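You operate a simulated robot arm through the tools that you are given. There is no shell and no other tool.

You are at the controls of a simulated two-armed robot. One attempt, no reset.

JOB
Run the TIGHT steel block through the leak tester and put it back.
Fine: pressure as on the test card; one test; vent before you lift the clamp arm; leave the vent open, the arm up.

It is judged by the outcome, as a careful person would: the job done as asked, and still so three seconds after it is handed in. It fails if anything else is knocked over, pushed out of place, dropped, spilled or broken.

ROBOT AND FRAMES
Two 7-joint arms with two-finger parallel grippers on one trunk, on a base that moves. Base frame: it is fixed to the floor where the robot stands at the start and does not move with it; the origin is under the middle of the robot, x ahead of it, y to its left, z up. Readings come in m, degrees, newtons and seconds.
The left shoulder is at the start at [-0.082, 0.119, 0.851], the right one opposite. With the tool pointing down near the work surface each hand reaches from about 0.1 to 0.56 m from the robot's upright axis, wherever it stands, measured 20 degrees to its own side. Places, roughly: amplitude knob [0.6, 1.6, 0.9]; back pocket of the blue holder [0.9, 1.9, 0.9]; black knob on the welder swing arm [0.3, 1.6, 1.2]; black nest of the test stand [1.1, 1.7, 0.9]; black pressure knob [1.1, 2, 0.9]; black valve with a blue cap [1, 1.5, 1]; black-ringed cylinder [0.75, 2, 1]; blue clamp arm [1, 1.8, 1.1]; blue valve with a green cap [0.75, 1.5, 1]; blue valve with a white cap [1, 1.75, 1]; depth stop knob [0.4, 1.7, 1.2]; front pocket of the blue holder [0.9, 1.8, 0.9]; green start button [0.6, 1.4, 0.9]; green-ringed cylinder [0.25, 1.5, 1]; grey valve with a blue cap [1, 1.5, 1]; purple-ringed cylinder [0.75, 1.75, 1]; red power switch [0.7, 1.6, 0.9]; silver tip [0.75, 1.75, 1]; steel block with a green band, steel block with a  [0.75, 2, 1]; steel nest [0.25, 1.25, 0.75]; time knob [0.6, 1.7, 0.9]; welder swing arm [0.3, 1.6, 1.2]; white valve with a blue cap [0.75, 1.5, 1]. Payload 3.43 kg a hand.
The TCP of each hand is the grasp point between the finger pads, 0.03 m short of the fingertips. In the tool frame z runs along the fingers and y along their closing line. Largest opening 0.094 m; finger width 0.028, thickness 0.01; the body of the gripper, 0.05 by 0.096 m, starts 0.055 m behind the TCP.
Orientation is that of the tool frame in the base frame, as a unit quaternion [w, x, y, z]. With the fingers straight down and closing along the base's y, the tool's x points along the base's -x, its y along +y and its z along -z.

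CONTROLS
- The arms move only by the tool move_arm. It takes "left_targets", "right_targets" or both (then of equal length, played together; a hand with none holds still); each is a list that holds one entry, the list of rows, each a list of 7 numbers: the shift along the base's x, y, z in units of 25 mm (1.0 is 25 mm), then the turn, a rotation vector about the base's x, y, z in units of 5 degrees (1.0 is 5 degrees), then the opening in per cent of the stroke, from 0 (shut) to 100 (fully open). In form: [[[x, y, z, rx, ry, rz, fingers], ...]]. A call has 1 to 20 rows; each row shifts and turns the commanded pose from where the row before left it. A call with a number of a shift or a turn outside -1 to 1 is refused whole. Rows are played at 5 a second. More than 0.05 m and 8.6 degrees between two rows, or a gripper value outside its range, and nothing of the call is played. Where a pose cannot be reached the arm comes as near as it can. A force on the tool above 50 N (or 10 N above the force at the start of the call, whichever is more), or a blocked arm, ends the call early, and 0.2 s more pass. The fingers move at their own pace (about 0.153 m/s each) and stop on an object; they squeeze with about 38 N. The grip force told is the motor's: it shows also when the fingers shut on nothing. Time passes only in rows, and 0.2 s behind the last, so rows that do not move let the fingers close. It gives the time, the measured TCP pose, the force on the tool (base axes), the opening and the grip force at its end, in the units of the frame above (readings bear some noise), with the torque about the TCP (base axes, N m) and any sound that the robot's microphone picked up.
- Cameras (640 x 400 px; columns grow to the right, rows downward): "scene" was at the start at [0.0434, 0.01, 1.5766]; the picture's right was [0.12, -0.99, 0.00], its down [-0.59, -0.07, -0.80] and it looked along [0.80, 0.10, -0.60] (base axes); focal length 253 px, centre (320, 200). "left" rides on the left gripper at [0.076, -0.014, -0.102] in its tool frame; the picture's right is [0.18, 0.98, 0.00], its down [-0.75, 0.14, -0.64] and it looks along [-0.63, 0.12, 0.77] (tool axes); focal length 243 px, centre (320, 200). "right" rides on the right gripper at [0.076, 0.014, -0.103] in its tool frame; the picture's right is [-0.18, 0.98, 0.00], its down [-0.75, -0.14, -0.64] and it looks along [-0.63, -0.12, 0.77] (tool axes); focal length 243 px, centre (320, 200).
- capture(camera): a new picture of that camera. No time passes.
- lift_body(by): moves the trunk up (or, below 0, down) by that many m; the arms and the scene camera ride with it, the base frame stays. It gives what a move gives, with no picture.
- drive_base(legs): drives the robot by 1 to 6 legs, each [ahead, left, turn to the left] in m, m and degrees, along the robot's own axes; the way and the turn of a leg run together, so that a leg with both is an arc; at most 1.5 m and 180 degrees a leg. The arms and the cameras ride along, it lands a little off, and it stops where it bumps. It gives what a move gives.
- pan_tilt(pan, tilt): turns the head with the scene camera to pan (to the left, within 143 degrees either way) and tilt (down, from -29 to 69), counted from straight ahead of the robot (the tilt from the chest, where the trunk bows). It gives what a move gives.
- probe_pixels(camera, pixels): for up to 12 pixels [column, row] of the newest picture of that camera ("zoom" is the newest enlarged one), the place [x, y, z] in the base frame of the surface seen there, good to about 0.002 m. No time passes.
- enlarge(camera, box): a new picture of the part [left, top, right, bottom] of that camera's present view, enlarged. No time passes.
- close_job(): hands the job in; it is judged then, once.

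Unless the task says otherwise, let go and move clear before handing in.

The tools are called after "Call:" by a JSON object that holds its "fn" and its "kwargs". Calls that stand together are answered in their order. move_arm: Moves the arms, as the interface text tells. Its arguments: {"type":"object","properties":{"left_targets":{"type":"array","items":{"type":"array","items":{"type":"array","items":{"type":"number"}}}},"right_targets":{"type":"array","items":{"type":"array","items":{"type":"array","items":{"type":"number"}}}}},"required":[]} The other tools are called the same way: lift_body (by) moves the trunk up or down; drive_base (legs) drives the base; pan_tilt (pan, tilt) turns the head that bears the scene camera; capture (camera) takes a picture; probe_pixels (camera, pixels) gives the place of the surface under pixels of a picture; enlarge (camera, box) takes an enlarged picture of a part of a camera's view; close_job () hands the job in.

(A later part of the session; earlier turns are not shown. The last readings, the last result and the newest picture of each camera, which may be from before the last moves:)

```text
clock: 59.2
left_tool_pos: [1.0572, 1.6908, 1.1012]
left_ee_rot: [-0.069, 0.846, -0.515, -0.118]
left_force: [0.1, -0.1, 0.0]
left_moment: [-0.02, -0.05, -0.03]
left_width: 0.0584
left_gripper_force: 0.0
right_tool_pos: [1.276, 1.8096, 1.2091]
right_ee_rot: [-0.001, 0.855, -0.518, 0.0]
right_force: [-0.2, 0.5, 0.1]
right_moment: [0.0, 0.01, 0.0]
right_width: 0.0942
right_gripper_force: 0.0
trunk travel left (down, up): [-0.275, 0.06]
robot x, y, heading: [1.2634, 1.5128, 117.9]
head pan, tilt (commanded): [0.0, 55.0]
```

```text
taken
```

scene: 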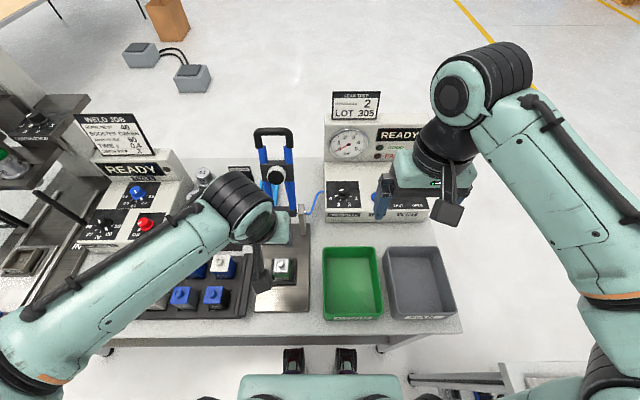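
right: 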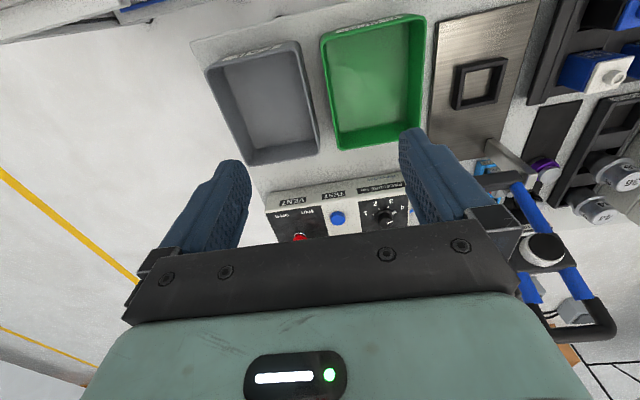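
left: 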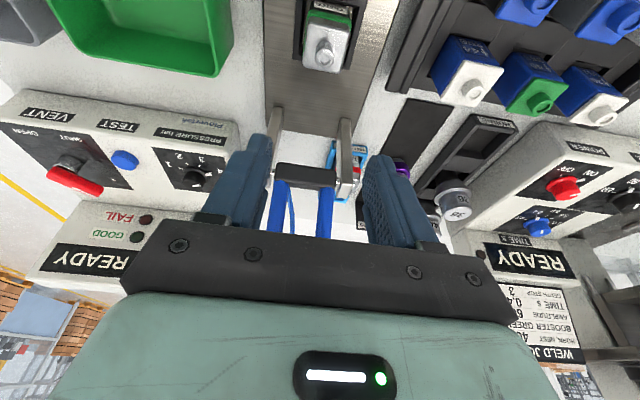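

The block stands in the nest. I'll verify its centring and measure the clamp handle's left leg precisely.

Call:
{"fn": "enlarge", "kwargs": {"camera": "left", "box": [280, 0, 370, 90]}}

Call:
{"fn": "probe_pixels", "kwargs": {"camera": "zoom", "pixels": [[205, 240], [215, 225], [130, 160], [330, 170]]}}

Call:
{"fn": "enlarge", "kwargs": {"camera": "scene", "box": [235, 115, 315, 195]}}

Call:
{"fn": "probe_pixels", "kwargs": {"camera": "zoom", "pixels": [[165, 150], [185, 170], [160, 120], [310, 103], [440, 120], [455, 160], [205, 200], [225, 240], [240, 330], [330, 250], [420, 250], [310, 220]]}}

```text
4.44 times, centred on (325, 45) of left
```

zoom: 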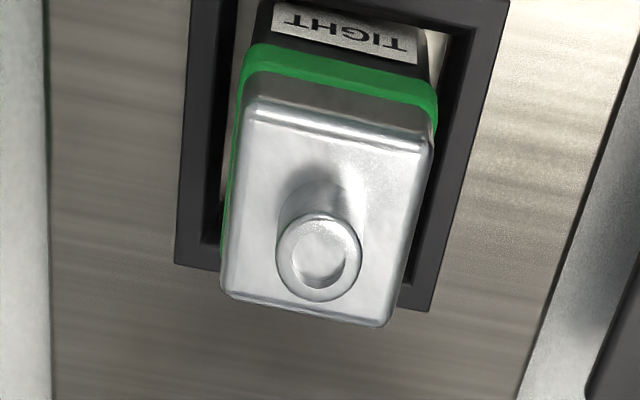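

```text
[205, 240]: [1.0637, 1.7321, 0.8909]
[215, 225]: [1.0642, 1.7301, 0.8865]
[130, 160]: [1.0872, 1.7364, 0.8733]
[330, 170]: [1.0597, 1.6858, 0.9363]
```

```text
5.00 times, centred on (275, 155) of scene
```

zoom: 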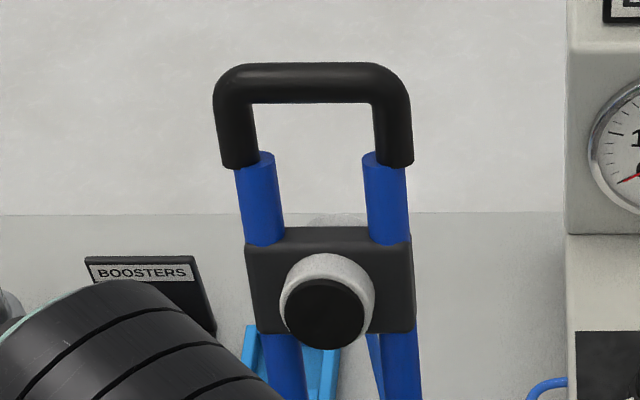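

```text
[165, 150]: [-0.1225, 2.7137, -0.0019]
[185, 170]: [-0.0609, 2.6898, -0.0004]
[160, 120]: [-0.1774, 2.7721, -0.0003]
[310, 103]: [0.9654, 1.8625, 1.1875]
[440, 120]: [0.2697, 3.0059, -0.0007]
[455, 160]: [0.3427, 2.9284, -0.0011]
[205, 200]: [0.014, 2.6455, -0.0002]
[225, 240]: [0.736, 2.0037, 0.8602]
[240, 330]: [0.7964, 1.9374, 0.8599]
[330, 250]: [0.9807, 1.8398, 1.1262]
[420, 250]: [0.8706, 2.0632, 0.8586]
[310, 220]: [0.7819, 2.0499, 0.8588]
```

The block sits in the nest with the nipple near the middle. I'll probe the handle's left leg (zoom 238,130), bar, tubes and knob block in this view.

Call:
{"fn": "probe_pixels", "kwargs": {"camera": "zoom", "pixels": [[238, 130], [220, 130], [256, 130], [240, 158], [315, 84], [240, 80], [393, 130], [376, 130], [262, 200], [387, 200], [265, 260], [325, 315]]}}

```text
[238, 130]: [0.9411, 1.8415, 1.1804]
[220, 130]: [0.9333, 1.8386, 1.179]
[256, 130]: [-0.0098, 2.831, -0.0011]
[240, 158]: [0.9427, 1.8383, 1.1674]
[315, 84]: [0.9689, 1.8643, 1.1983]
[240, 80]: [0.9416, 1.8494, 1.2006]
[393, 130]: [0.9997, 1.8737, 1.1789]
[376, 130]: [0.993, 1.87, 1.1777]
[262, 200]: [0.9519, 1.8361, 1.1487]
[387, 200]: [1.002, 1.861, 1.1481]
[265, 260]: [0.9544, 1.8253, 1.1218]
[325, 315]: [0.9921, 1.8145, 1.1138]
```

The handle is about 0.083 m wide (legs at s≈0.9445 and 1.0115), so the open gripper (0.094 m) can straddle it from outside and let it pivot in the grip. The round face on the clamp arm is the plunger that will face down. I'll raise the left hand, tilt it 30° forward and move to a point above and before the handle.

Call:
{"fn": "move_arm", "kwargs": {"left_targets": [[[0, 0, 0.98, 0.842, 0.447, 0, 100], [0, 0, 0.98, 0.842, 0.447, 0, 100], [0, 0, 0.98, 0.842, 0.447, 0, 100], [0, 0, 0.98, 0, 0, 0, 100], [0, 0, 0.98, 0, 0, 0, 100], [0, 0, 0.94, 0, 0, 0, 100], [-0.411, 0.789, 0, 0, 0, 0, 100], [-0.411, 0.789, 0, 0, 0, 0, 100], [-0.411, 0.789, 0, 0, 0, 0, 100], [-0.411, 0.789, 0, 0, 0, 0, 100], [0, 0, 0, 0, 0, 0, 100]]]}}

Call:
{"fn": "capture", "kwargs": {"camera": "scene"}}

Call:
{"fn": "capture", "kwargs": {"camera": "left"}}

```text
clock: 61.6
left_tool_pos: [1.0164, 1.7697, 1.2459]
left_ee_rot: [-0.131, 0.825, -0.502, -0.224]
left_force: [-0.7, -0.1, 0.1]
left_moment: [0.04, 0.0, -0.01]
left_width: 0.094
left_gripper_force: 0.1
right_tool_pos: [1.2767, 1.8086, 1.2099]
right_ee_rot: [-0.001, 0.855, -0.518, -0.001]
right_force: [0.7, 0.2, 0.1]
right_moment: [0.02, -0.03, -0.02]
right_width: 0.0941
right_gripper_force: 0.1
trunk travel left (down, up): [-0.275, 0.06]
robot x, y, heading: [1.2632, 1.5131, 117.6]
head pan, tilt (commanded): [0.0, 55.0]
```

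```text
taken
```

scene: 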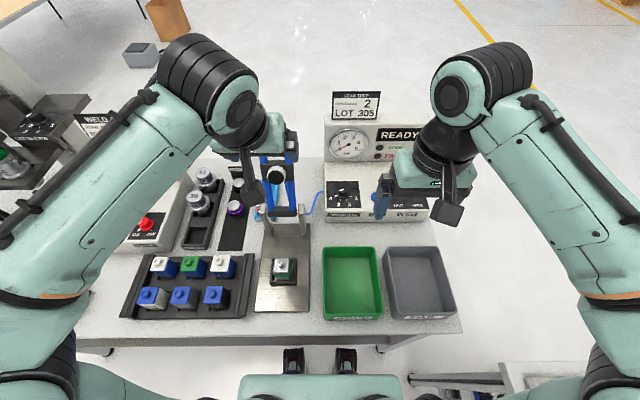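

```text
taken
```

left: 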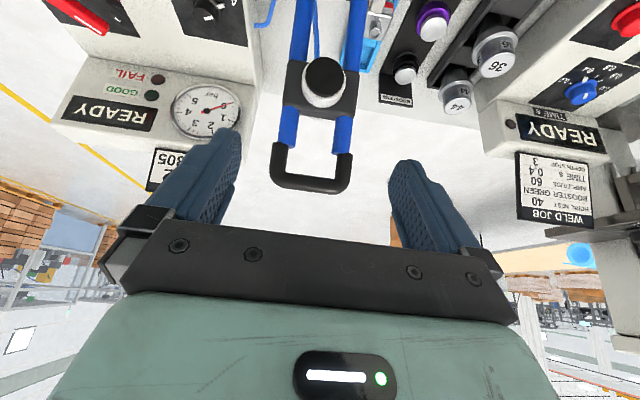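

The hand is tilted 30° and the handle shows at columns 271–353 in the left picture, nearly centred. I'll probe the handle's sides in this view to centre the fingers on it.

Call:
{"fn": "enlarge", "kwargs": {"camera": "left", "box": [255, 40, 375, 200]}}

Call:
{"fn": "probe_pixels", "kwargs": {"camera": "left", "pixels": [[274, 165], [350, 168], [274, 180], [345, 187], [312, 183], [283, 130], [343, 135], [300, 20], [322, 85], [290, 90], [352, 95]]}}

```text
2.50 times, centred on (315, 120) of left
```

zoom: 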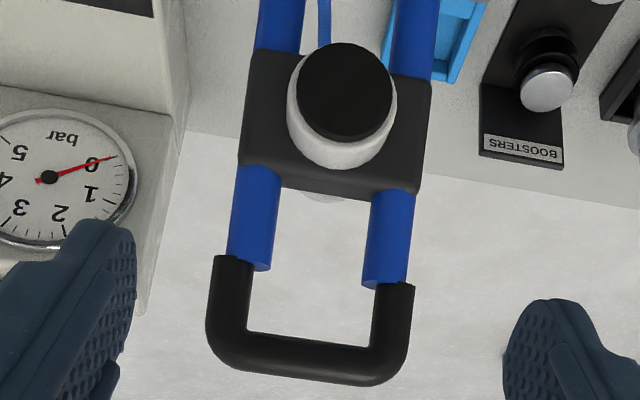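

```text
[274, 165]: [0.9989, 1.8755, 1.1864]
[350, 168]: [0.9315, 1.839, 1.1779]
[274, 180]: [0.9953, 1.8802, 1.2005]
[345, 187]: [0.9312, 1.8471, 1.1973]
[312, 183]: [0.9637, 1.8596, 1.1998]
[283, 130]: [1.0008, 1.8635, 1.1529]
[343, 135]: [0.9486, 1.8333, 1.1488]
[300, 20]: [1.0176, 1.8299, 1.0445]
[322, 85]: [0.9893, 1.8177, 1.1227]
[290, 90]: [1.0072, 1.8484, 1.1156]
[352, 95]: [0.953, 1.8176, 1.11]
```

The handle spans s 0.934–1.016, with its centre about 3 mm left of my hand. I'll correct that, move forward, and slide down along the finger axis to straddle the handle.

Call:
{"fn": "move_arm", "kwargs": {"left_targets": [[[-0.453, 0.771, -0.093, 0, 0, 0, 100], [-0.453, 0.771, -0.093, 0, 0, 0, 100], [-0.453, 0.771, -0.093, 0, 0, 0, 100], [0, 0, 0, 0, 0, 0, 100]]]}}

Call:
{"fn": "capture", "kwargs": {"camera": "left"}}

Call:
{"fn": "enlarge", "kwargs": {"camera": "scene", "box": [200, 80, 340, 240]}}

```text
clock: 62.6
left_tool_pos: [0.984, 1.8278, 1.2384]
left_ee_rot: [-0.132, 0.825, -0.502, -0.224]
left_force: [0.6, -0.6, 0.1]
left_moment: [0.03, 0.01, -0.03]
left_width: 0.0941
left_gripper_force: 0.1
right_tool_pos: [1.2761, 1.8083, 1.2105]
right_ee_rot: [-0.001, 0.855, -0.518, -0.001]
right_force: [0.5, -1.1, -0.5]
right_moment: [0.01, 0.0, -0.01]
right_width: 0.0939
right_gripper_force: 0.0
trunk travel left (down, up): [-0.275, 0.06]
robot x, y, heading: [1.2604, 1.5116, 117.7]
head pan, tilt (commanded): [0.0, 55.0]
```

```text
taken
```

left: 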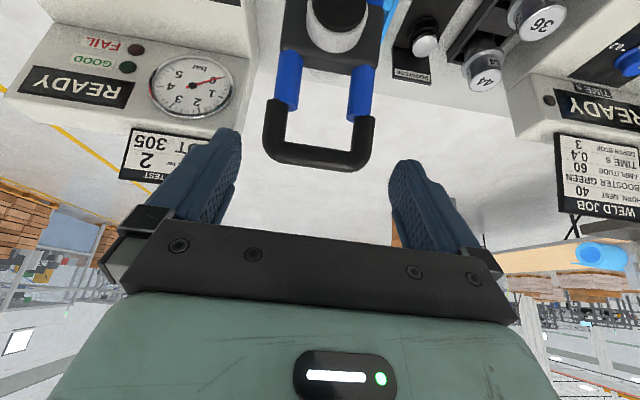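

```text
2.50 times, centred on (270, 160) of scene
```

zoom: 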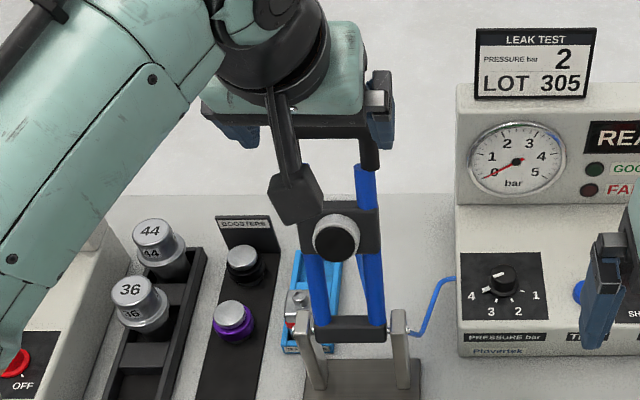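

The handle (columns 264–375) is centred between the fingers (inner tips about 241 and 391). I'll slide down along the finger axis so the pads sit beside the handle legs.

Call:
{"fn": "move_arm", "kwargs": {"left_targets": [[[-0.243, 0.43, -0.853, 0, 0, 0, 100], [-0.243, 0.43, -0.853, 0, 0, 0, 100], [-0.243, 0.43, -0.853, 0, 0, 0, 100], [0, 0, 0, 0, 0, 0, 100]]]}}

Call:
{"fn": "capture", "kwargs": {"camera": "left"}}

Call:
{"fn": "enlarge", "kwargs": {"camera": "scene", "box": [200, 80, 340, 240]}}

```text
clock: 63.6
left_tool_pos: [0.9637, 1.8589, 1.1755]
left_ee_rot: [-0.132, 0.825, -0.502, -0.224]
left_force: [-0.5, -0.1, -1.4]
left_moment: [0.02, 0.03, 0.01]
left_width: 0.0941
left_gripper_force: 0.1
right_tool_pos: [1.2752, 1.8096, 1.2095]
right_ee_rot: [0.0, 0.855, -0.518, -0.001]
right_force: [0.7, -1.0, 0.6]
right_moment: [0.04, 0.02, 0.01]
right_width: 0.0941
right_gripper_force: 0.0
trunk travel left (down, up): [-0.275, 0.06]
robot x, y, heading: [1.2628, 1.5128, 117.5]
head pan, tilt (commanded): [0.0, 55.0]
```

```text
taken
```

left: 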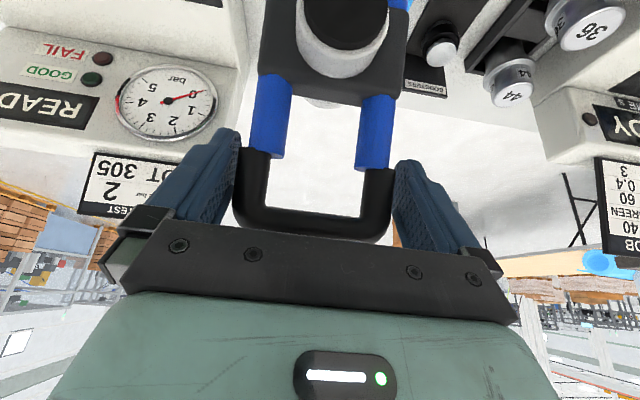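

```text
2.50 times, centred on (270, 160) of scene
```

zoom: 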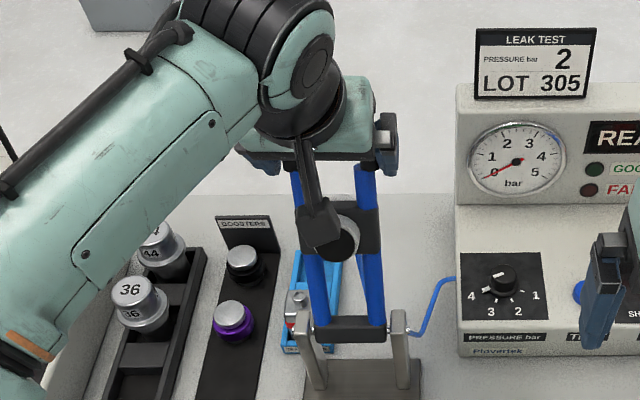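

The handle sits between the fingers, filling columns 235–393. I'll close on it gently and check the width.

Call:
{"fn": "move_arm", "kwargs": {"left_targets": [[[0, 0, 0, 0, 0, 0, 75], [0, 0, 0, 0, 0, 0, 75], [0, 0, 0, 0, 0, 0, 75]]]}}

Call:
{"fn": "capture", "kwargs": {"camera": "left"}}

```text
clock: 64.4
left_tool_pos: [0.9669, 1.8618, 1.1753]
left_ee_rot: [-0.132, 0.825, -0.503, -0.222]
left_force: [7.8, 3.5, -4.0]
left_moment: [0.6, -1.04, -1.1]
left_width: 0.0879
left_gripper_force: 45.3
right_tool_pos: [1.2773, 1.8101, 1.2092]
right_ee_rot: [0.001, 0.856, -0.518, 0.0]
right_force: [0.8, 0.4, 0.3]
right_moment: [-0.01, 0.0, 0.0]
right_width: 0.0942
right_gripper_force: 0.0
trunk travel left (down, up): [-0.275, 0.06]
robot x, y, heading: [1.2593, 1.5131, 117.9]
head pan, tilt (commanded): [0.0, 55.0]
```

```text
taken
```

left: 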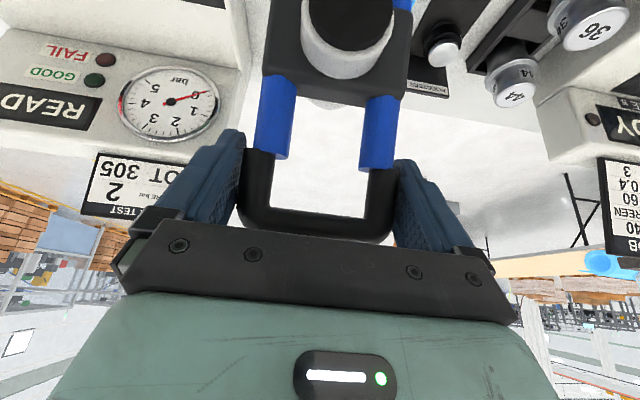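

The grip holds at 0.088 m, with a side force of about 8 N because the handle lies about 3 mm further right. I'll relieve that, and probe the hinge pins to fix the arc centre before moving the arm.

Call:
{"fn": "move_arm", "kwargs": {"left_targets": [[[0.11, 0.06, 0, 0, 0, 0, 75], [0, 0, 0, 0, 0, 0, 75]]]}}

Call:
{"fn": "enlarge", "kwargs": {"camera": "scene", "box": [250, 190, 320, 240]}}

```text
clock: 65.0
left_tool_pos: [0.9673, 1.8616, 1.1751]
left_ee_rot: [-0.131, 0.825, -0.502, -0.224]
left_force: [2.8, -0.9, -3.3]
left_moment: [-0.18, -0.51, -1.23]
left_width: 0.088
left_gripper_force: 45.1
right_tool_pos: [1.2761, 1.8088, 1.2091]
right_ee_rot: [-0.001, 0.855, -0.518, 0.0]
right_force: [0.2, -1.2, 0.2]
right_moment: [-0.02, 0.0, -0.01]
right_width: 0.0939
right_gripper_force: 0.0
trunk travel left (down, up): [-0.275, 0.06]
robot x, y, heading: [1.262, 1.5121, 117.7]
head pan, tilt (commanded): [0.0, 55.0]
```

```text
8.00 times, centred on (285, 215) of scene
```

zoom: 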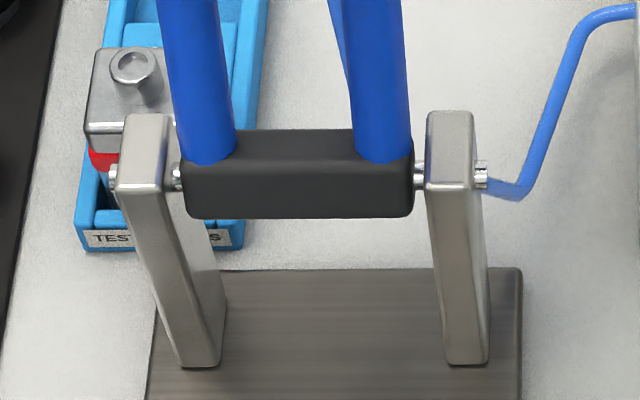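

The hinge pins show at zoom (418,175), (177,176) and the bolt ends at (482,175), (114,180). I'll probe them.

Call:
{"fn": "probe_pixels", "kwargs": {"camera": "zoom", "pixels": [[420, 175], [177, 178], [482, 175], [114, 180], [300, 150], [300, 195], [145, 130], [145, 185], [450, 130], [450, 185], [300, 213]]}}

```text
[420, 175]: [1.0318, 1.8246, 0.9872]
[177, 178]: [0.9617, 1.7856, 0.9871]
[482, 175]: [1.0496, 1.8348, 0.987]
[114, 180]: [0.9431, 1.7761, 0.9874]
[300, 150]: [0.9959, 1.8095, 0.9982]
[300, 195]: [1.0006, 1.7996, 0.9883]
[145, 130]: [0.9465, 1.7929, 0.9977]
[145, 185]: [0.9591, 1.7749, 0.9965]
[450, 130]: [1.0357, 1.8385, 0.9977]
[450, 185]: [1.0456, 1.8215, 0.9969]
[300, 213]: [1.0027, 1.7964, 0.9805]
```

The hinge centre is about (0.995, 1.808, 0.984) with an arc radius of 0.20 m at the grip, and the plunger should land right over the nipple. I'll start the arc with three small rows and check the forces.

Call:
{"fn": "move_arm", "kwargs": {"left_targets": [[[0.3285, -0.591, 0.184, -0.262, -0.146, 0, 75], [0.334, -0.601, 0.124, -0.262, -0.146, 0, 75], [0.34, -0.612, 0.064, -0.262, -0.146, 0, 75]]]}}

Call:
{"fn": "capture", "kwargs": {"camera": "scene"}}

```text
clock: 65.8
left_tool_pos: [0.9896, 1.8172, 1.1862]
left_ee_rot: [-0.114, 0.833, -0.506, -0.193]
left_force: [-6.6, 6.0, 6.7]
left_moment: [1.19, 0.57, 0.23]
left_width: 0.0883
left_gripper_force: 44.8
right_tool_pos: [1.2752, 1.8084, 1.21]
right_ee_rot: [0.0, 0.855, -0.518, 0.001]
right_force: [0.3, 0.3, 0.0]
right_moment: [-0.01, 0.03, 0.0]
right_width: 0.0942
right_gripper_force: 0.2
trunk travel left (down, up): [-0.275, 0.06]
robot x, y, heading: [1.2639, 1.5122, 117.6]
head pan, tilt (commanded): [0.0, 55.0]
```

```text
taken
```

scene: 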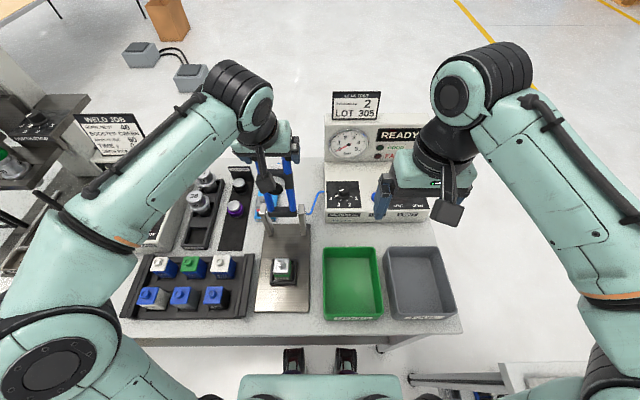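

The forces stay around 10 N and the clamp arm follows. I'll continue along the arc to just past vertical.

Call:
{"fn": "move_arm", "kwargs": {"left_targets": [[[0.34, -0.612, 0, -0.234, -0.13, 0, 75], [0.338, -0.608, -0.056, -0.234, -0.13, 0, 75], [0.336, -0.605, -0.12, -0.234, -0.13, 0, 75], [0.3285, -0.591, -0.18, -0.234, -0.13, 0, 75], [0.319, -0.573, -0.24, -0.234, -0.13, 0, 75]]]}}

Call:
{"fn": "capture", "kwargs": {"camera": "scene"}}

```text
clock: 67.0
left_tool_pos: [1.0308, 1.7405, 1.1697]
left_ee_rot: [-0.084, 0.843, -0.511, -0.143]
left_force: [-12.5, -8.9, 20.2]
left_moment: [0.74, 1.09, 0.14]
left_width: 0.0876
left_gripper_force: 45.4
right_tool_pos: [1.274, 1.806, 1.2098]
right_ee_rot: [-0.001, 0.856, -0.517, 0.0]
right_force: [-0.4, -0.3, 0.2]
right_moment: [0.0, 0.01, -0.02]
right_width: 0.094
right_gripper_force: 0.1
trunk travel left (down, up): [-0.275, 0.06]
robot x, y, heading: [1.2572, 1.5115, 117.5]
head pan, tilt (commanded): [0.0, 55.0]
```

```text
taken
```

scene: 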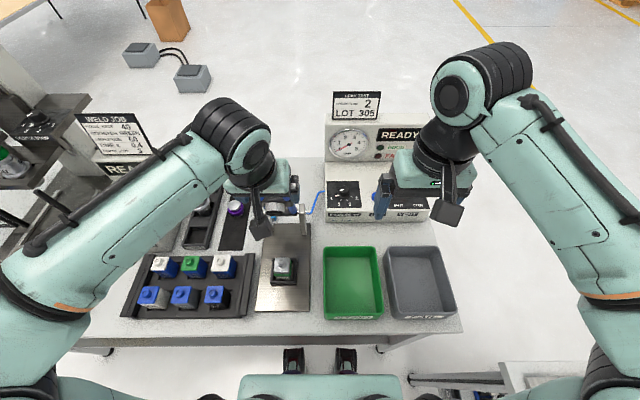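

A sideways force of about 15 N to the left and 20 N upward show that my arc is slightly off. I'll correct by 5 mm left and 3.5 mm up and re-read the forces.

Call:
{"fn": "move_arm", "kwargs": {"left_targets": [[[-0.18, -0.09, 0.14, 0, 0, 0, 75], [0, 0, 0, 0, 0, 0, 75]]]}}

```text
clock: 67.6
left_tool_pos: [1.0302, 1.7408, 1.1708]
left_ee_rot: [-0.083, 0.842, -0.516, -0.137]
left_force: [2.7, -1.7, -7.6]
left_moment: [-0.43, -0.18, -0.05]
left_width: 0.0873
left_gripper_force: 45.0
right_tool_pos: [1.2769, 1.8093, 1.2084]
right_ee_rot: [0.0, 0.855, -0.519, -0.001]
right_force: [-0.4, 0.9, -0.1]
right_moment: [0.01, -0.01, 0.0]
right_width: 0.0939
right_gripper_force: 0.0
trunk travel left (down, up): [-0.275, 0.06]
robot x, y, heading: [1.2633, 1.5108, 117.5]
head pan, tilt (commanded): [0.0, 55.0]
```

The forces are now below 8 N. I've refitted the arc centre from the measured points and will continue in short segments.

Call:
{"fn": "move_arm", "kwargs": {"left_targets": [[[0.291, -0.57, -0.328, -0.234, -0.119, 0, 75], [0.278, -0.545, -0.344, -0.234, -0.119, 0, 75], [0.263, -0.517, -0.392, -0.234, -0.119, 0, 75]]]}}

```text
clock: 68.4
left_tool_pos: [1.0529, 1.699, 1.1455]
left_ee_rot: [-0.066, 0.846, -0.517, -0.111]
left_force: [9.7, 5.9, 0.2]
left_moment: [0.61, 0.55, 0.01]
left_width: 0.0851
left_gripper_force: 45.1
right_tool_pos: [1.278, 1.8105, 1.2085]
right_ee_rot: [0.001, 0.855, -0.518, -0.001]
right_force: [0.2, 0.1, -0.3]
right_moment: [0.0, 0.0, 0.06]
right_width: 0.0939
right_gripper_force: 0.1
trunk travel left (down, up): [-0.275, 0.06]
robot x, y, heading: [1.2618, 1.5137, 117.8]
head pan, tilt (commanded): [0.0, 55.0]
```

There is a small 11 N side force to the right now. I'll add a 2.5 mm right correction and continue.

Call:
{"fn": "move_arm", "kwargs": {"left_targets": [[[0.337, -0.44, -0.444, -0.234, -0.119, 0, 75], [0.229, -0.449, -0.492, -0.234, -0.119, 0, 75], [0.207, -0.406, -0.528, -0.234, -0.119, 0, 75]]]}}

Call:
{"fn": "capture", "kwargs": {"camera": "scene"}}

Call:
{"fn": "capture", "kwargs": {"camera": "left"}}

```text
clock: 69.2
left_tool_pos: [1.0699, 1.6652, 1.1086]
left_ee_rot: [-0.046, 0.85, -0.519, -0.081]
left_force: [2.2, -2.3, 2.9]
left_moment: [0.7, -0.09, -0.08]
left_width: 0.0859
left_gripper_force: 38.2
right_tool_pos: [1.2767, 1.8075, 1.2098]
right_ee_rot: [0.0, 0.855, -0.518, -0.001]
right_force: [0.2, 0.1, -0.9]
right_moment: [-0.01, -0.01, -0.01]
right_width: 0.094
right_gripper_force: 0.0
trunk travel left (down, up): [-0.275, 0.06]
robot x, y, heading: [1.2619, 1.5155, 117.7]
head pan, tilt (commanded): [0.0, 55.0]
```

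```text
taken
```

scene: 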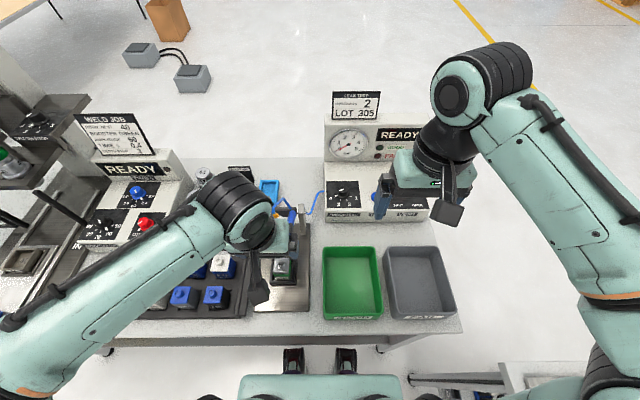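

```text
taken
```

left: 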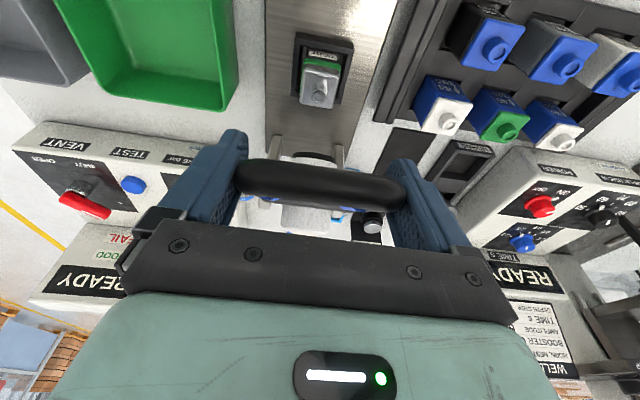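

Forces are nearly zero and the handle is well held, with the block still upright in the nest (left picture 320,75). I'll continue lowering.

Call:
{"fn": "move_arm", "kwargs": {"left_targets": [[[0.187, -0.367, -0.572, -0.234, -0.119, 0, 75], [0.163, -0.321, -0.6, -0.234, -0.119, 0, 75], [0.138, -0.271, -0.632, -0.234, -0.119, 0, 75], [0.113, -0.221, -0.656, -0.234, -0.119, 0, 75]]]}}

Call:
{"fn": "capture", "kwargs": {"camera": "left"}}

```text
clock: 70.2
left_tool_pos: [1.0869, 1.6361, 1.0469]
left_ee_rot: [-0.024, 0.853, -0.52, -0.045]
left_force: [12.7, -2.8, 10.0]
left_moment: [0.8, 1.45, -0.67]
left_width: 0.0876
left_gripper_force: 44.7
right_tool_pos: [1.2788, 1.8088, 1.2091]
right_ee_rot: [0.0, 0.855, -0.518, -0.002]
right_force: [0.4, -0.4, -0.6]
right_moment: [0.02, 0.0, 0.0]
right_width: 0.094
right_gripper_force: 0.0
trunk travel left (down, up): [-0.275, 0.06]
robot x, y, heading: [1.2609, 1.5095, 117.4]
head pan, tilt (commanded): [0.0, 55.0]
```

```text
taken
```

left: 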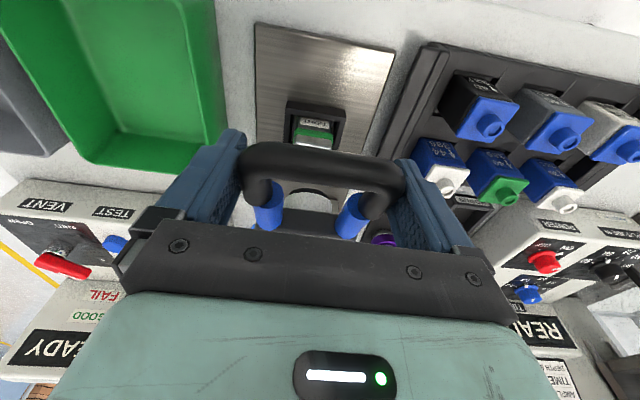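

The clamp arm is about 20° above horizontal. I'll correct 2 mm to the right and go down two more steps, then finish slowly on force.

Call:
{"fn": "move_arm", "kwargs": {"left_targets": [[[0.158, -0.135, -0.676, -0.234, -0.119, 0, 75], [0.06, -0.118, -0.688, -0.234, -0.119, 0, 75], [0, 0, 0, 0, 0, 0, 75]]]}}

Call:
{"fn": "capture", "kwargs": {"camera": "left"}}

Call:
{"fn": "capture", "kwargs": {"camera": "scene"}}

```text
clock: 71.0
left_tool_pos: [1.09, 1.6282, 1.0134]
left_ee_rot: [-0.011, 0.854, -0.519, -0.025]
left_force: [6.8, -12.0, 5.8]
left_moment: [0.61, 1.47, -0.12]
left_width: 0.0875
left_gripper_force: 45.3
right_tool_pos: [1.2773, 1.8065, 1.2099]
right_ee_rot: [-0.001, 0.855, -0.518, -0.001]
right_force: [-0.1, -0.2, -0.6]
right_moment: [0.04, -0.03, 0.03]
right_width: 0.0941
right_gripper_force: 0.1
trunk travel left (down, up): [-0.275, 0.06]
robot x, y, heading: [1.2596, 1.5102, 117.8]
head pan, tilt (commanded): [0.0, 55.0]
```

```text
taken
```

left: 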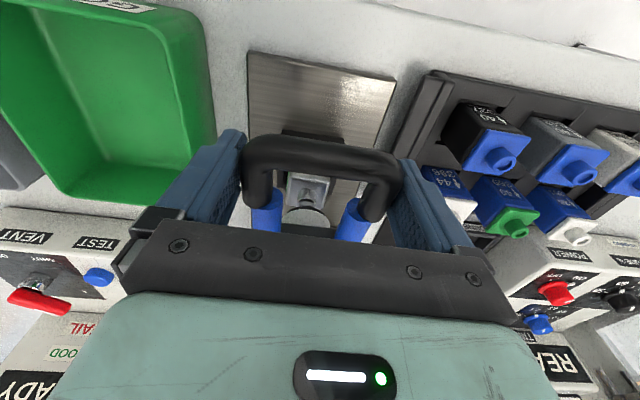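

```text
taken
```

scene: 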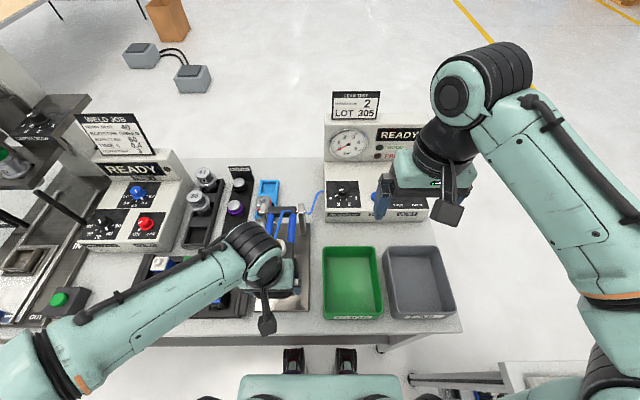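

Now at z 1.013 with light forces. I'll lower in half-steps until the plunger meets the nipple.

Call:
{"fn": "move_arm", "kwargs": {"left_targets": [[[0.05, -0.12, -0.35, 0, 0, 0, 75], [0.015, -0.03, -0.35, 0, 0, 0, 75], [0, 0, 0, 0, 0, 0, 75]]]}}

Call:
{"fn": "capture", "kwargs": {"camera": "left"}}

```text
clock: 71.8
left_tool_pos: [1.0897, 1.6264, 0.995]
left_ee_rot: [-0.013, 0.854, -0.519, -0.024]
left_force: [3.3, -3.2, -0.7]
left_moment: [0.61, -0.38, 0.36]
left_width: 0.0846
left_gripper_force: 44.7
right_tool_pos: [1.2771, 1.8084, 1.2094]
right_ee_rot: [0.0, 0.855, -0.518, -0.001]
right_force: [-0.1, -0.1, 0.1]
right_moment: [-0.02, -0.01, -0.03]
right_width: 0.0937
right_gripper_force: 0.1
trunk travel left (down, up): [-0.275, 0.06]
robot x, y, heading: [1.2617, 1.5085, 117.7]
head pan, tilt (commanded): [0.0, 55.0]
```

```text
taken
```

left: 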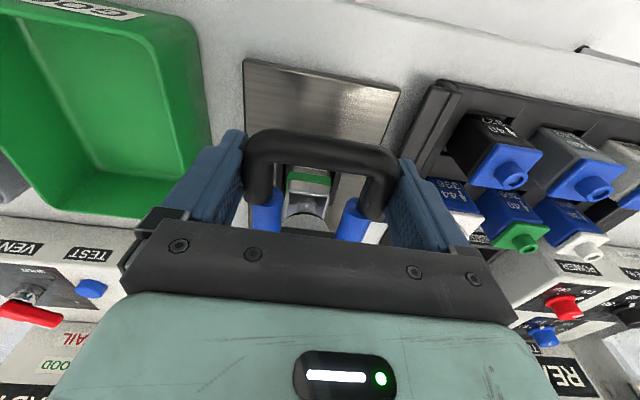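

No contact load yet at z 0.995. I'll keep lowering in 4–5 mm steps while watching the force.

Call:
{"fn": "move_arm", "kwargs": {"left_targets": [[[0, 0, -0.18, 0, 0, 0, 75], [0, 0, -0.18, 0, 0, 0, 75], [0, 0, 0, 0, 0, 0, 75]]]}}

```text
clock: 72.5
left_tool_pos: [1.0911, 1.6264, 0.9917]
left_ee_rot: [-0.015, 0.855, -0.518, -0.029]
left_force: [2.2, -8.2, 21.7]
left_moment: [-0.33, 0.28, 0.31]
left_width: 0.085
left_gripper_force: 45.4
right_tool_pos: [1.2758, 1.8077, 1.2097]
right_ee_rot: [0.0, 0.855, -0.518, -0.001]
right_force: [0.3, 1.2, -0.2]
right_moment: [0.03, -0.04, 0.03]
right_width: 0.0938
right_gripper_force: 0.0
trunk travel left (down, up): [-0.275, 0.06]
robot x, y, heading: [1.2599, 1.5112, 117.6]
head pan, tilt (commanded): [0.0, 55.0]
stopped in row 3 (left hand): the force on the tool passed its limit at 54 N (the readings are from after the stop); the commanded pose is now the measured one
```

The force passed 54 N and the call stopped, so the plunger is pressing on the nipple with the handle at z≈0.992. I'll look closely at the clamp before letting go.

Call:
{"fn": "enlarge", "kwargs": {"camera": "scene", "box": [230, 180, 330, 310]}}

Call:
{"fn": "capture", "kwargs": {"camera": "left"}}

Call:
{"fn": "enlarge", "kwargs": {"camera": "left", "box": [230, 110, 410, 250]}}

Call:
{"fn": "enlarge", "kwargs": {"camera": "scene", "box": [315, 85, 445, 225]}}

```text
3.08 times, centred on (280, 245) of scene
```

zoom: 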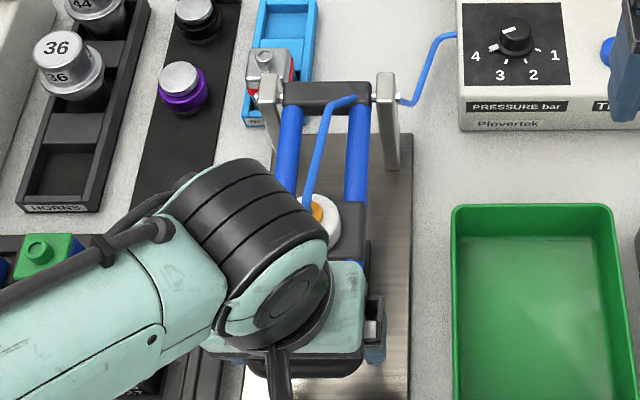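

```text
taken
```

left: 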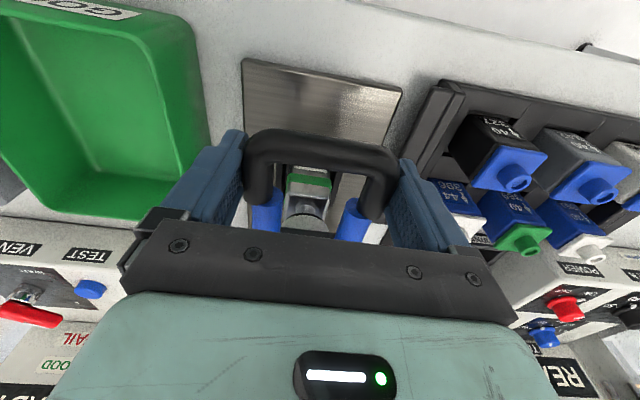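

```text
2.86 times, centred on (320, 180) of left
```

zoom: 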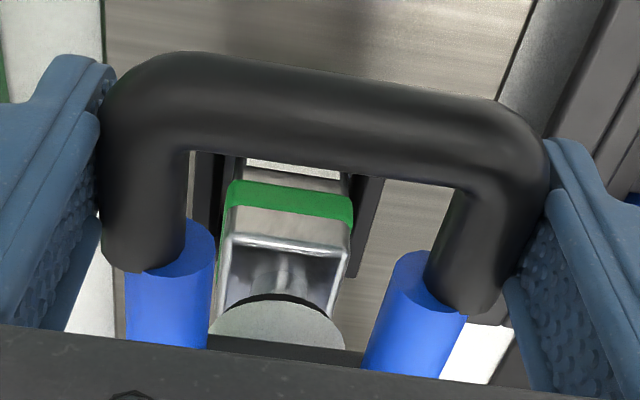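

```text
2.86 times, centred on (380, 155) of scene
```

zoom: 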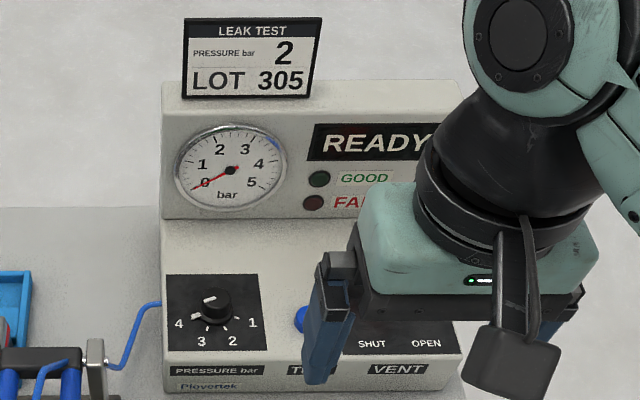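

The plunger face rests on the nipple and the gauge still reads 0. I'll open the fingers and watch whether the clamp arm stays down.

Call:
{"fn": "move_arm", "kwargs": {"left_targets": [[[0, 0, 0, 0, 0, 0, 100], [0, 0, 0, 0, 0, 0, 100], [0, 0, 0, 0, 0, 0, 100]]]}}

Call:
{"fn": "capture", "kwargs": {"camera": "left"}}

Call:
{"fn": "enlarge", "kwargs": {"camera": "left", "box": [230, 110, 410, 250]}}

```text
clock: 73.3
left_tool_pos: [1.0899, 1.6279, 0.9899]
left_ee_rot: [-0.014, 0.855, -0.518, -0.027]
left_force: [-0.1, -0.3, -0.8]
left_moment: [0.02, -0.01, 0.01]
left_width: 0.0938
left_gripper_force: 0.0
right_tool_pos: [1.2759, 1.8082, 1.2099]
right_ee_rot: [0.001, 0.855, -0.518, 0.001]
right_force: [-0.1, -0.5, 0.2]
right_moment: [0.0, -0.01, -0.03]
right_width: 0.0938
right_gripper_force: 0.0
trunk travel left (down, up): [-0.275, 0.06]
robot x, y, heading: [1.2614, 1.5123, 117.8]
head pan, tilt (commanded): [0.0, 55.0]
```

```text
taken
```

left: 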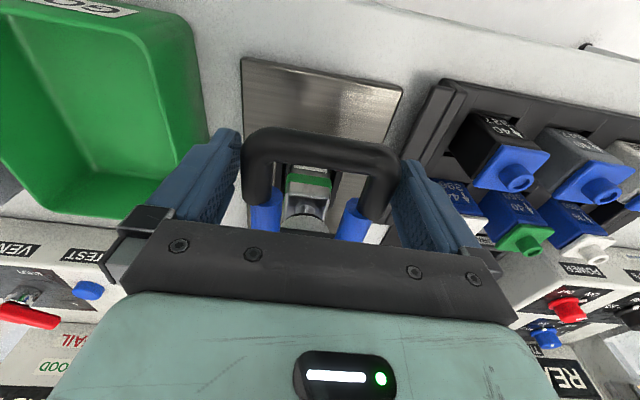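

```text
2.86 times, centred on (320, 180) of left
```

zoom: 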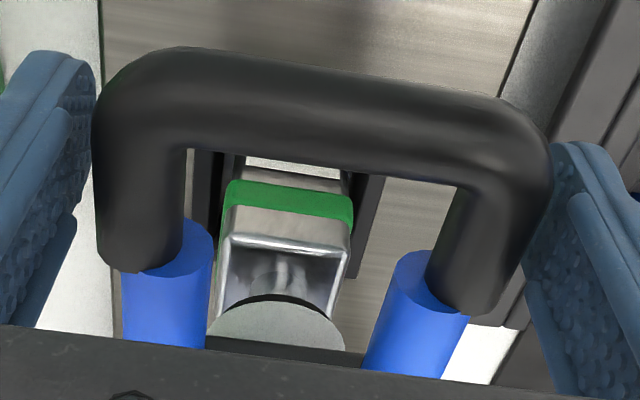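

The clamp arm stays down by itself. The handle is nearer the finger at the picture's right, so I'll shift 2.5 mm left and then raise the hand clear.

Call:
{"fn": "move_arm", "kwargs": {"left_targets": [[[-0.09, -0.045, 0, 0, 0, 0, 100], [0, 0, 0.4, 0, 0, 0, 100], [0, 0, 0.8, 0, 0, 0, 100], [0, 0, 1, 0, 0, 0, 100], [0, 0, 1, 0, 0, 0, 100], [0, 0, 1, 0, 0, 0, 100], [0, 0, 1, 0, 0, 0, 100]]]}}

Call:
{"fn": "capture", "kwargs": {"camera": "scene"}}

Call:
{"fn": "capture", "kwargs": {"camera": "left"}}

```text
clock: 74.9
left_tool_pos: [1.0881, 1.6281, 1.1203]
left_ee_rot: [-0.015, 0.854, -0.519, -0.027]
left_force: [0.2, -0.5, -0.1]
left_moment: [0.0, 0.01, 0.01]
left_width: 0.0941
left_gripper_force: 0.0
right_tool_pos: [1.2749, 1.8092, 1.2093]
right_ee_rot: [-0.001, 0.856, -0.518, -0.001]
right_force: [-0.1, -0.3, -0.6]
right_moment: [0.02, -0.01, 0.0]
right_width: 0.0939
right_gripper_force: 0.1
trunk travel left (down, up): [-0.275, 0.06]
robot x, y, heading: [1.2647, 1.5133, 117.8]
head pan, tilt (commanded): [0.0, 55.0]
```

```text
taken
```

scene: 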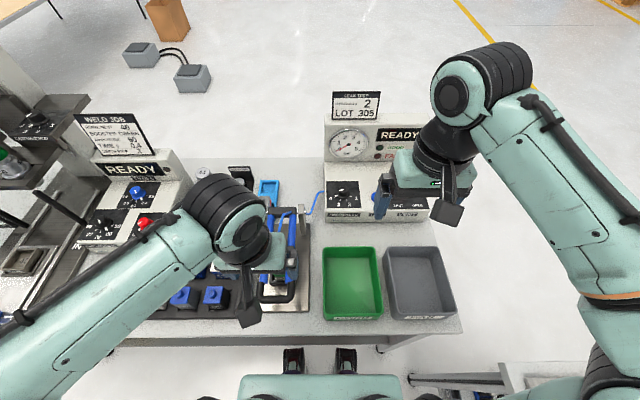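

```text
taken
```

left: 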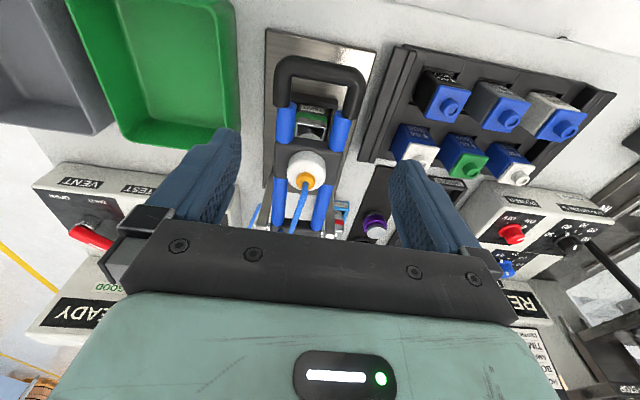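

The clamp arm is down over the block (left picture 320,90 to 305,175). I'll check its height, then move the left hand aside and look at the knob with the right hand.

Call:
{"fn": "probe_pixels", "kwargs": {"camera": "left", "pixels": [[320, 70], [283, 125], [340, 130], [300, 165], [307, 180], [312, 118]]}}

Call:
{"fn": "enlarge", "kwargs": {"camera": "left", "box": [250, 40, 390, 220]}}

Call:
{"fn": "capture", "kwargs": {"camera": "right"}}

```text
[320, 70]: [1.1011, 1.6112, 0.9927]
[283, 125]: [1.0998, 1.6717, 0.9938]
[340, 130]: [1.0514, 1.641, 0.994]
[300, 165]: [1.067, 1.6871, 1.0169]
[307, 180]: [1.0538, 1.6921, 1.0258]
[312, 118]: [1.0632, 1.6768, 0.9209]
```

```text
2.22 times, centred on (320, 130) of left
```

zoom: 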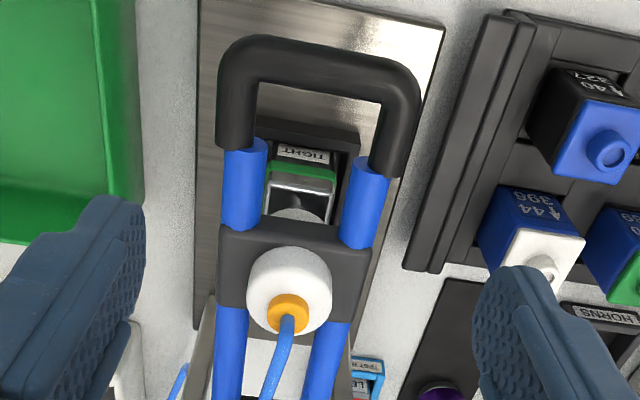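

```text
taken
```

right: 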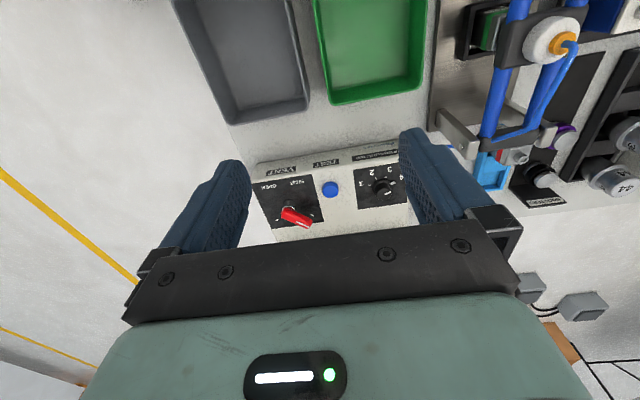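

The clamp arm is level (handle top z 0.993), so it is fully down. I'll enlarge the right-hand view for exact positions of the knob, button and lever.

Call:
{"fn": "enlarge", "kwargs": {"camera": "right", "box": [245, 145, 415, 240]}}

```text
3.76 times, centred on (330, 192) of right
```

zoom: 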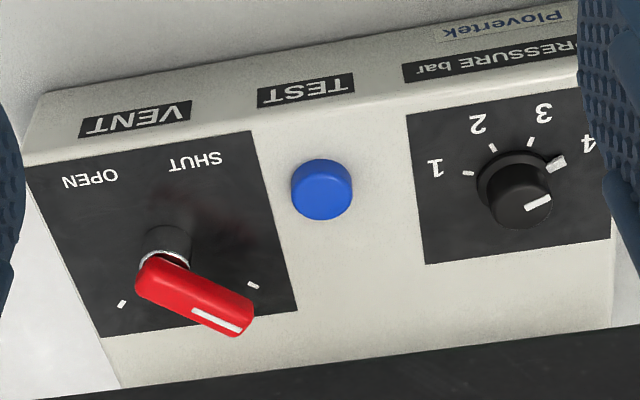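

The pointer is at the 4 tick, and the lever lies toward the SHUT tick (253,286). I'll probe each of these.

Call:
{"fn": "probe_pixels", "kwargs": {"camera": "zoom", "pixels": [[515, 208], [540, 203], [467, 172], [492, 147], [530, 141], [558, 163], [235, 322], [155, 275], [165, 245], [122, 305], [253, 286], [322, 205]]}}

Call:
{"fn": "probe_pixels", "kwargs": {"camera": "zoom", "pixels": [[492, 205], [550, 205], [520, 190], [520, 225], [480, 180], [512, 152], [295, 190], [350, 190], [195, 295], [180, 265], [205, 320], [245, 300]]}}

```text
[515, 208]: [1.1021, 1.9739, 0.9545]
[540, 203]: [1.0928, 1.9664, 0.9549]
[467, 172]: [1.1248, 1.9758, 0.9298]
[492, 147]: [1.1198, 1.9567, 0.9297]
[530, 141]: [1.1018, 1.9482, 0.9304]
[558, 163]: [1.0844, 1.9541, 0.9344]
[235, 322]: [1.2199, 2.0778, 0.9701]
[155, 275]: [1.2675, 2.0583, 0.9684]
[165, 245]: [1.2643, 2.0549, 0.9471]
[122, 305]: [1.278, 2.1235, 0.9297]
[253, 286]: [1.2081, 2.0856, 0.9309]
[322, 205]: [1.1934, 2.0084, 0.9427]
```

```text
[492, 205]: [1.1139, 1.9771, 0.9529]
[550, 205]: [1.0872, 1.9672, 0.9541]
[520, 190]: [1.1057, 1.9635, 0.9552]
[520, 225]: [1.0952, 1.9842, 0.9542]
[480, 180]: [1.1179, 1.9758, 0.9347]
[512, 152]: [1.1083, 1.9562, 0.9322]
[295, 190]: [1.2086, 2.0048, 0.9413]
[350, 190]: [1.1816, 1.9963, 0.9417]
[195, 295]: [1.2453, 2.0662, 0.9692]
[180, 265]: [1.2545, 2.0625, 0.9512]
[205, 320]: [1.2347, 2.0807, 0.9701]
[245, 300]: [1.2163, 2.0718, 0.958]
```

The ticks are 50° apart about the knob centre (1.101, 1.972), with 4 at −140° and 2 at −40°, so the knob must turn 100° counter-clockwise. I'll bring the right hand down and over the knob, pre-turned by −50° so it ends at +50°.

Call:
{"fn": "move_arm", "kwargs": {"right_targets": [[[0, 0, -0.9, 0, 0, 0, 50], [0, 0, -0.9, 0, 0, 0, 50], [0, 0, -0.9, 0, 0, 0, 50], [0, 0, -0.9, 0, 0, 0, 50], [0, 0, -0.9, 0, 0, 0, 50], [0, 0, -0.9, 0, 0, 0, 50], [-0.695, 0.653, -0.1, 0, 0, -1, 50], [-0.695, 0.653, -0.1, 0, 0, -1, 50], [-0.695, 0.653, -0.1, 0, 0, -1, 50], [-0.695, 0.653, -0.1, 0, 0, -1, 50], [-0.695, 0.653, -0.1, 0, 0, -1, 50]]]}}

Call:
{"fn": "capture", "kwargs": {"camera": "scene"}}

Call:
{"fn": "capture", "kwargs": {"camera": "right"}}

```text
clock: 77.3
left_tool_pos: [1.0878, 1.6279, 1.1216]
left_ee_rot: [-0.016, 0.855, -0.518, -0.027]
left_force: [1.0, 0.5, 0.0]
left_moment: [0.02, -0.03, -0.01]
left_width: 0.094
left_gripper_force: 0.0
right_tool_pos: [1.1872, 1.8919, 1.0619]
right_ee_rot: [0.001, 0.722, -0.692, 0.0]
right_force: [1.0, 0.6, 0.4]
right_moment: [-0.03, -0.02, 0.01]
right_width: 0.0471
right_gripper_force: 0.1
trunk travel left (down, up): [-0.275, 0.06]
robot x, y, heading: [1.262, 1.5108, 117.6]
head pan, tilt (commanded): [0.0, 55.0]
```

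```text
taken
```

scene: 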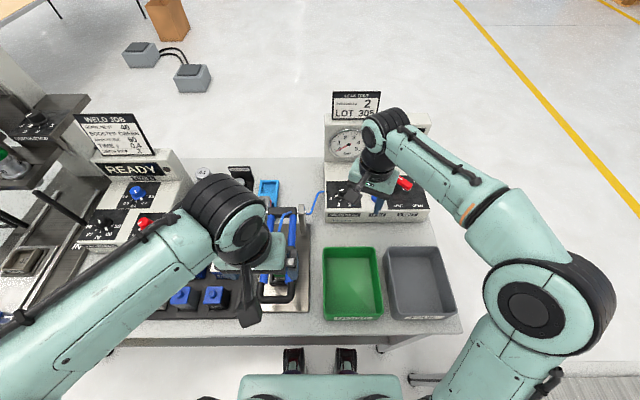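

```text
taken
```

right: 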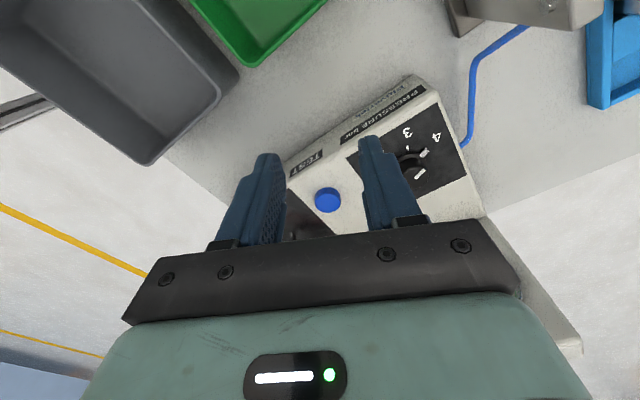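

The right hand is half-way, with the button and knob in view. I'll finish the approach to directly above the knob.

Call:
{"fn": "move_arm", "kwargs": {"right_targets": [[[-0.688, 0.643, -0.25, 0, 0, -1, 50], [-0.688, 0.643, -0.25, 0, 0, -1, 50], [-0.688, 0.643, -0.25, 0, 0, -1, 50], [-0.688, 0.643, -0.25, 0, 0, -1, 50], [-0.688, 0.643, -0.25, 0, 0, -1, 50], [0, 0, 0, 0, 0, 0, 50]]]}}

Call:
{"fn": "capture", "kwargs": {"camera": "right"}}

Call:
{"fn": "capture", "kwargs": {"camera": "scene"}}

```text
clock: 78.7
left_tool_pos: [1.0884, 1.6278, 1.1199]
left_ee_rot: [-0.015, 0.854, -0.519, -0.027]
left_force: [0.1, -0.7, 0.0]
left_moment: [0.01, 0.01, 0.0]
left_width: 0.0939
left_gripper_force: 0.1
right_tool_pos: [1.1033, 1.9714, 1.0297]
right_ee_rot: [0.0, -0.556, 0.831, 0.001]
right_force: [0.1, 0.0, 0.1]
right_moment: [-0.02, 0.04, 0.01]
right_width: 0.0471
right_gripper_force: 0.1
trunk travel left (down, up): [-0.275, 0.06]
robot x, y, heading: [1.2597, 1.5094, 117.7]
head pan, tilt (commanded): [0.0, 55.0]
```

```text
taken
```

right: 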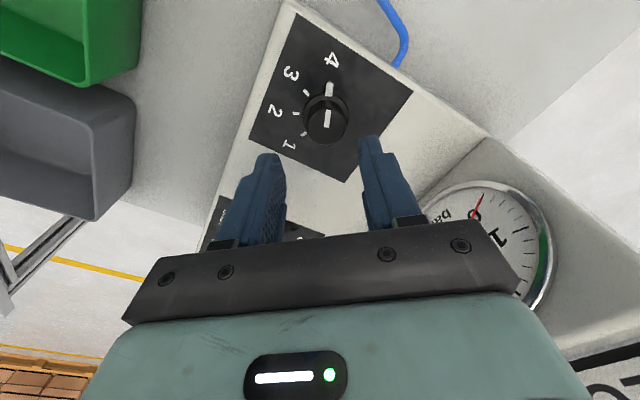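

```text
taken
```

scene: 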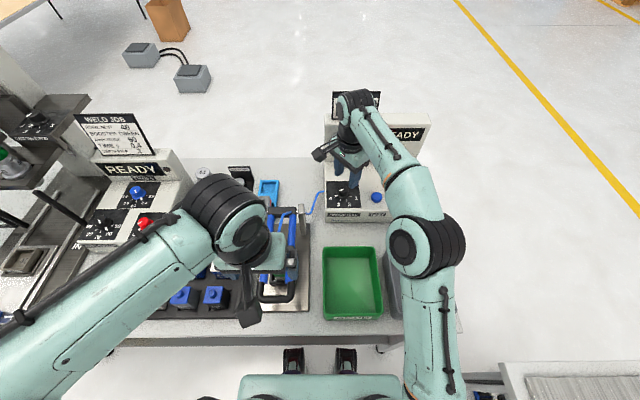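

The knob sits almost under the gripper (right picture 325,120; the axis predicts 320,128). I'll enlarge to centre precisely.

Call:
{"fn": "enlarge", "kwargs": {"camera": "right", "box": [245, 20, 415, 180]}}

```text
2.50 times, centred on (330, 100) of right
```

zoom: 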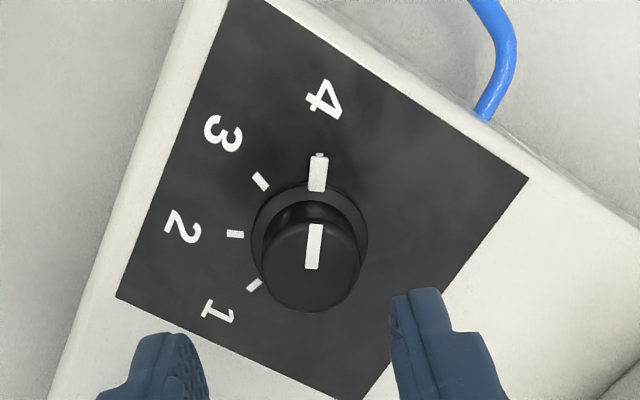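

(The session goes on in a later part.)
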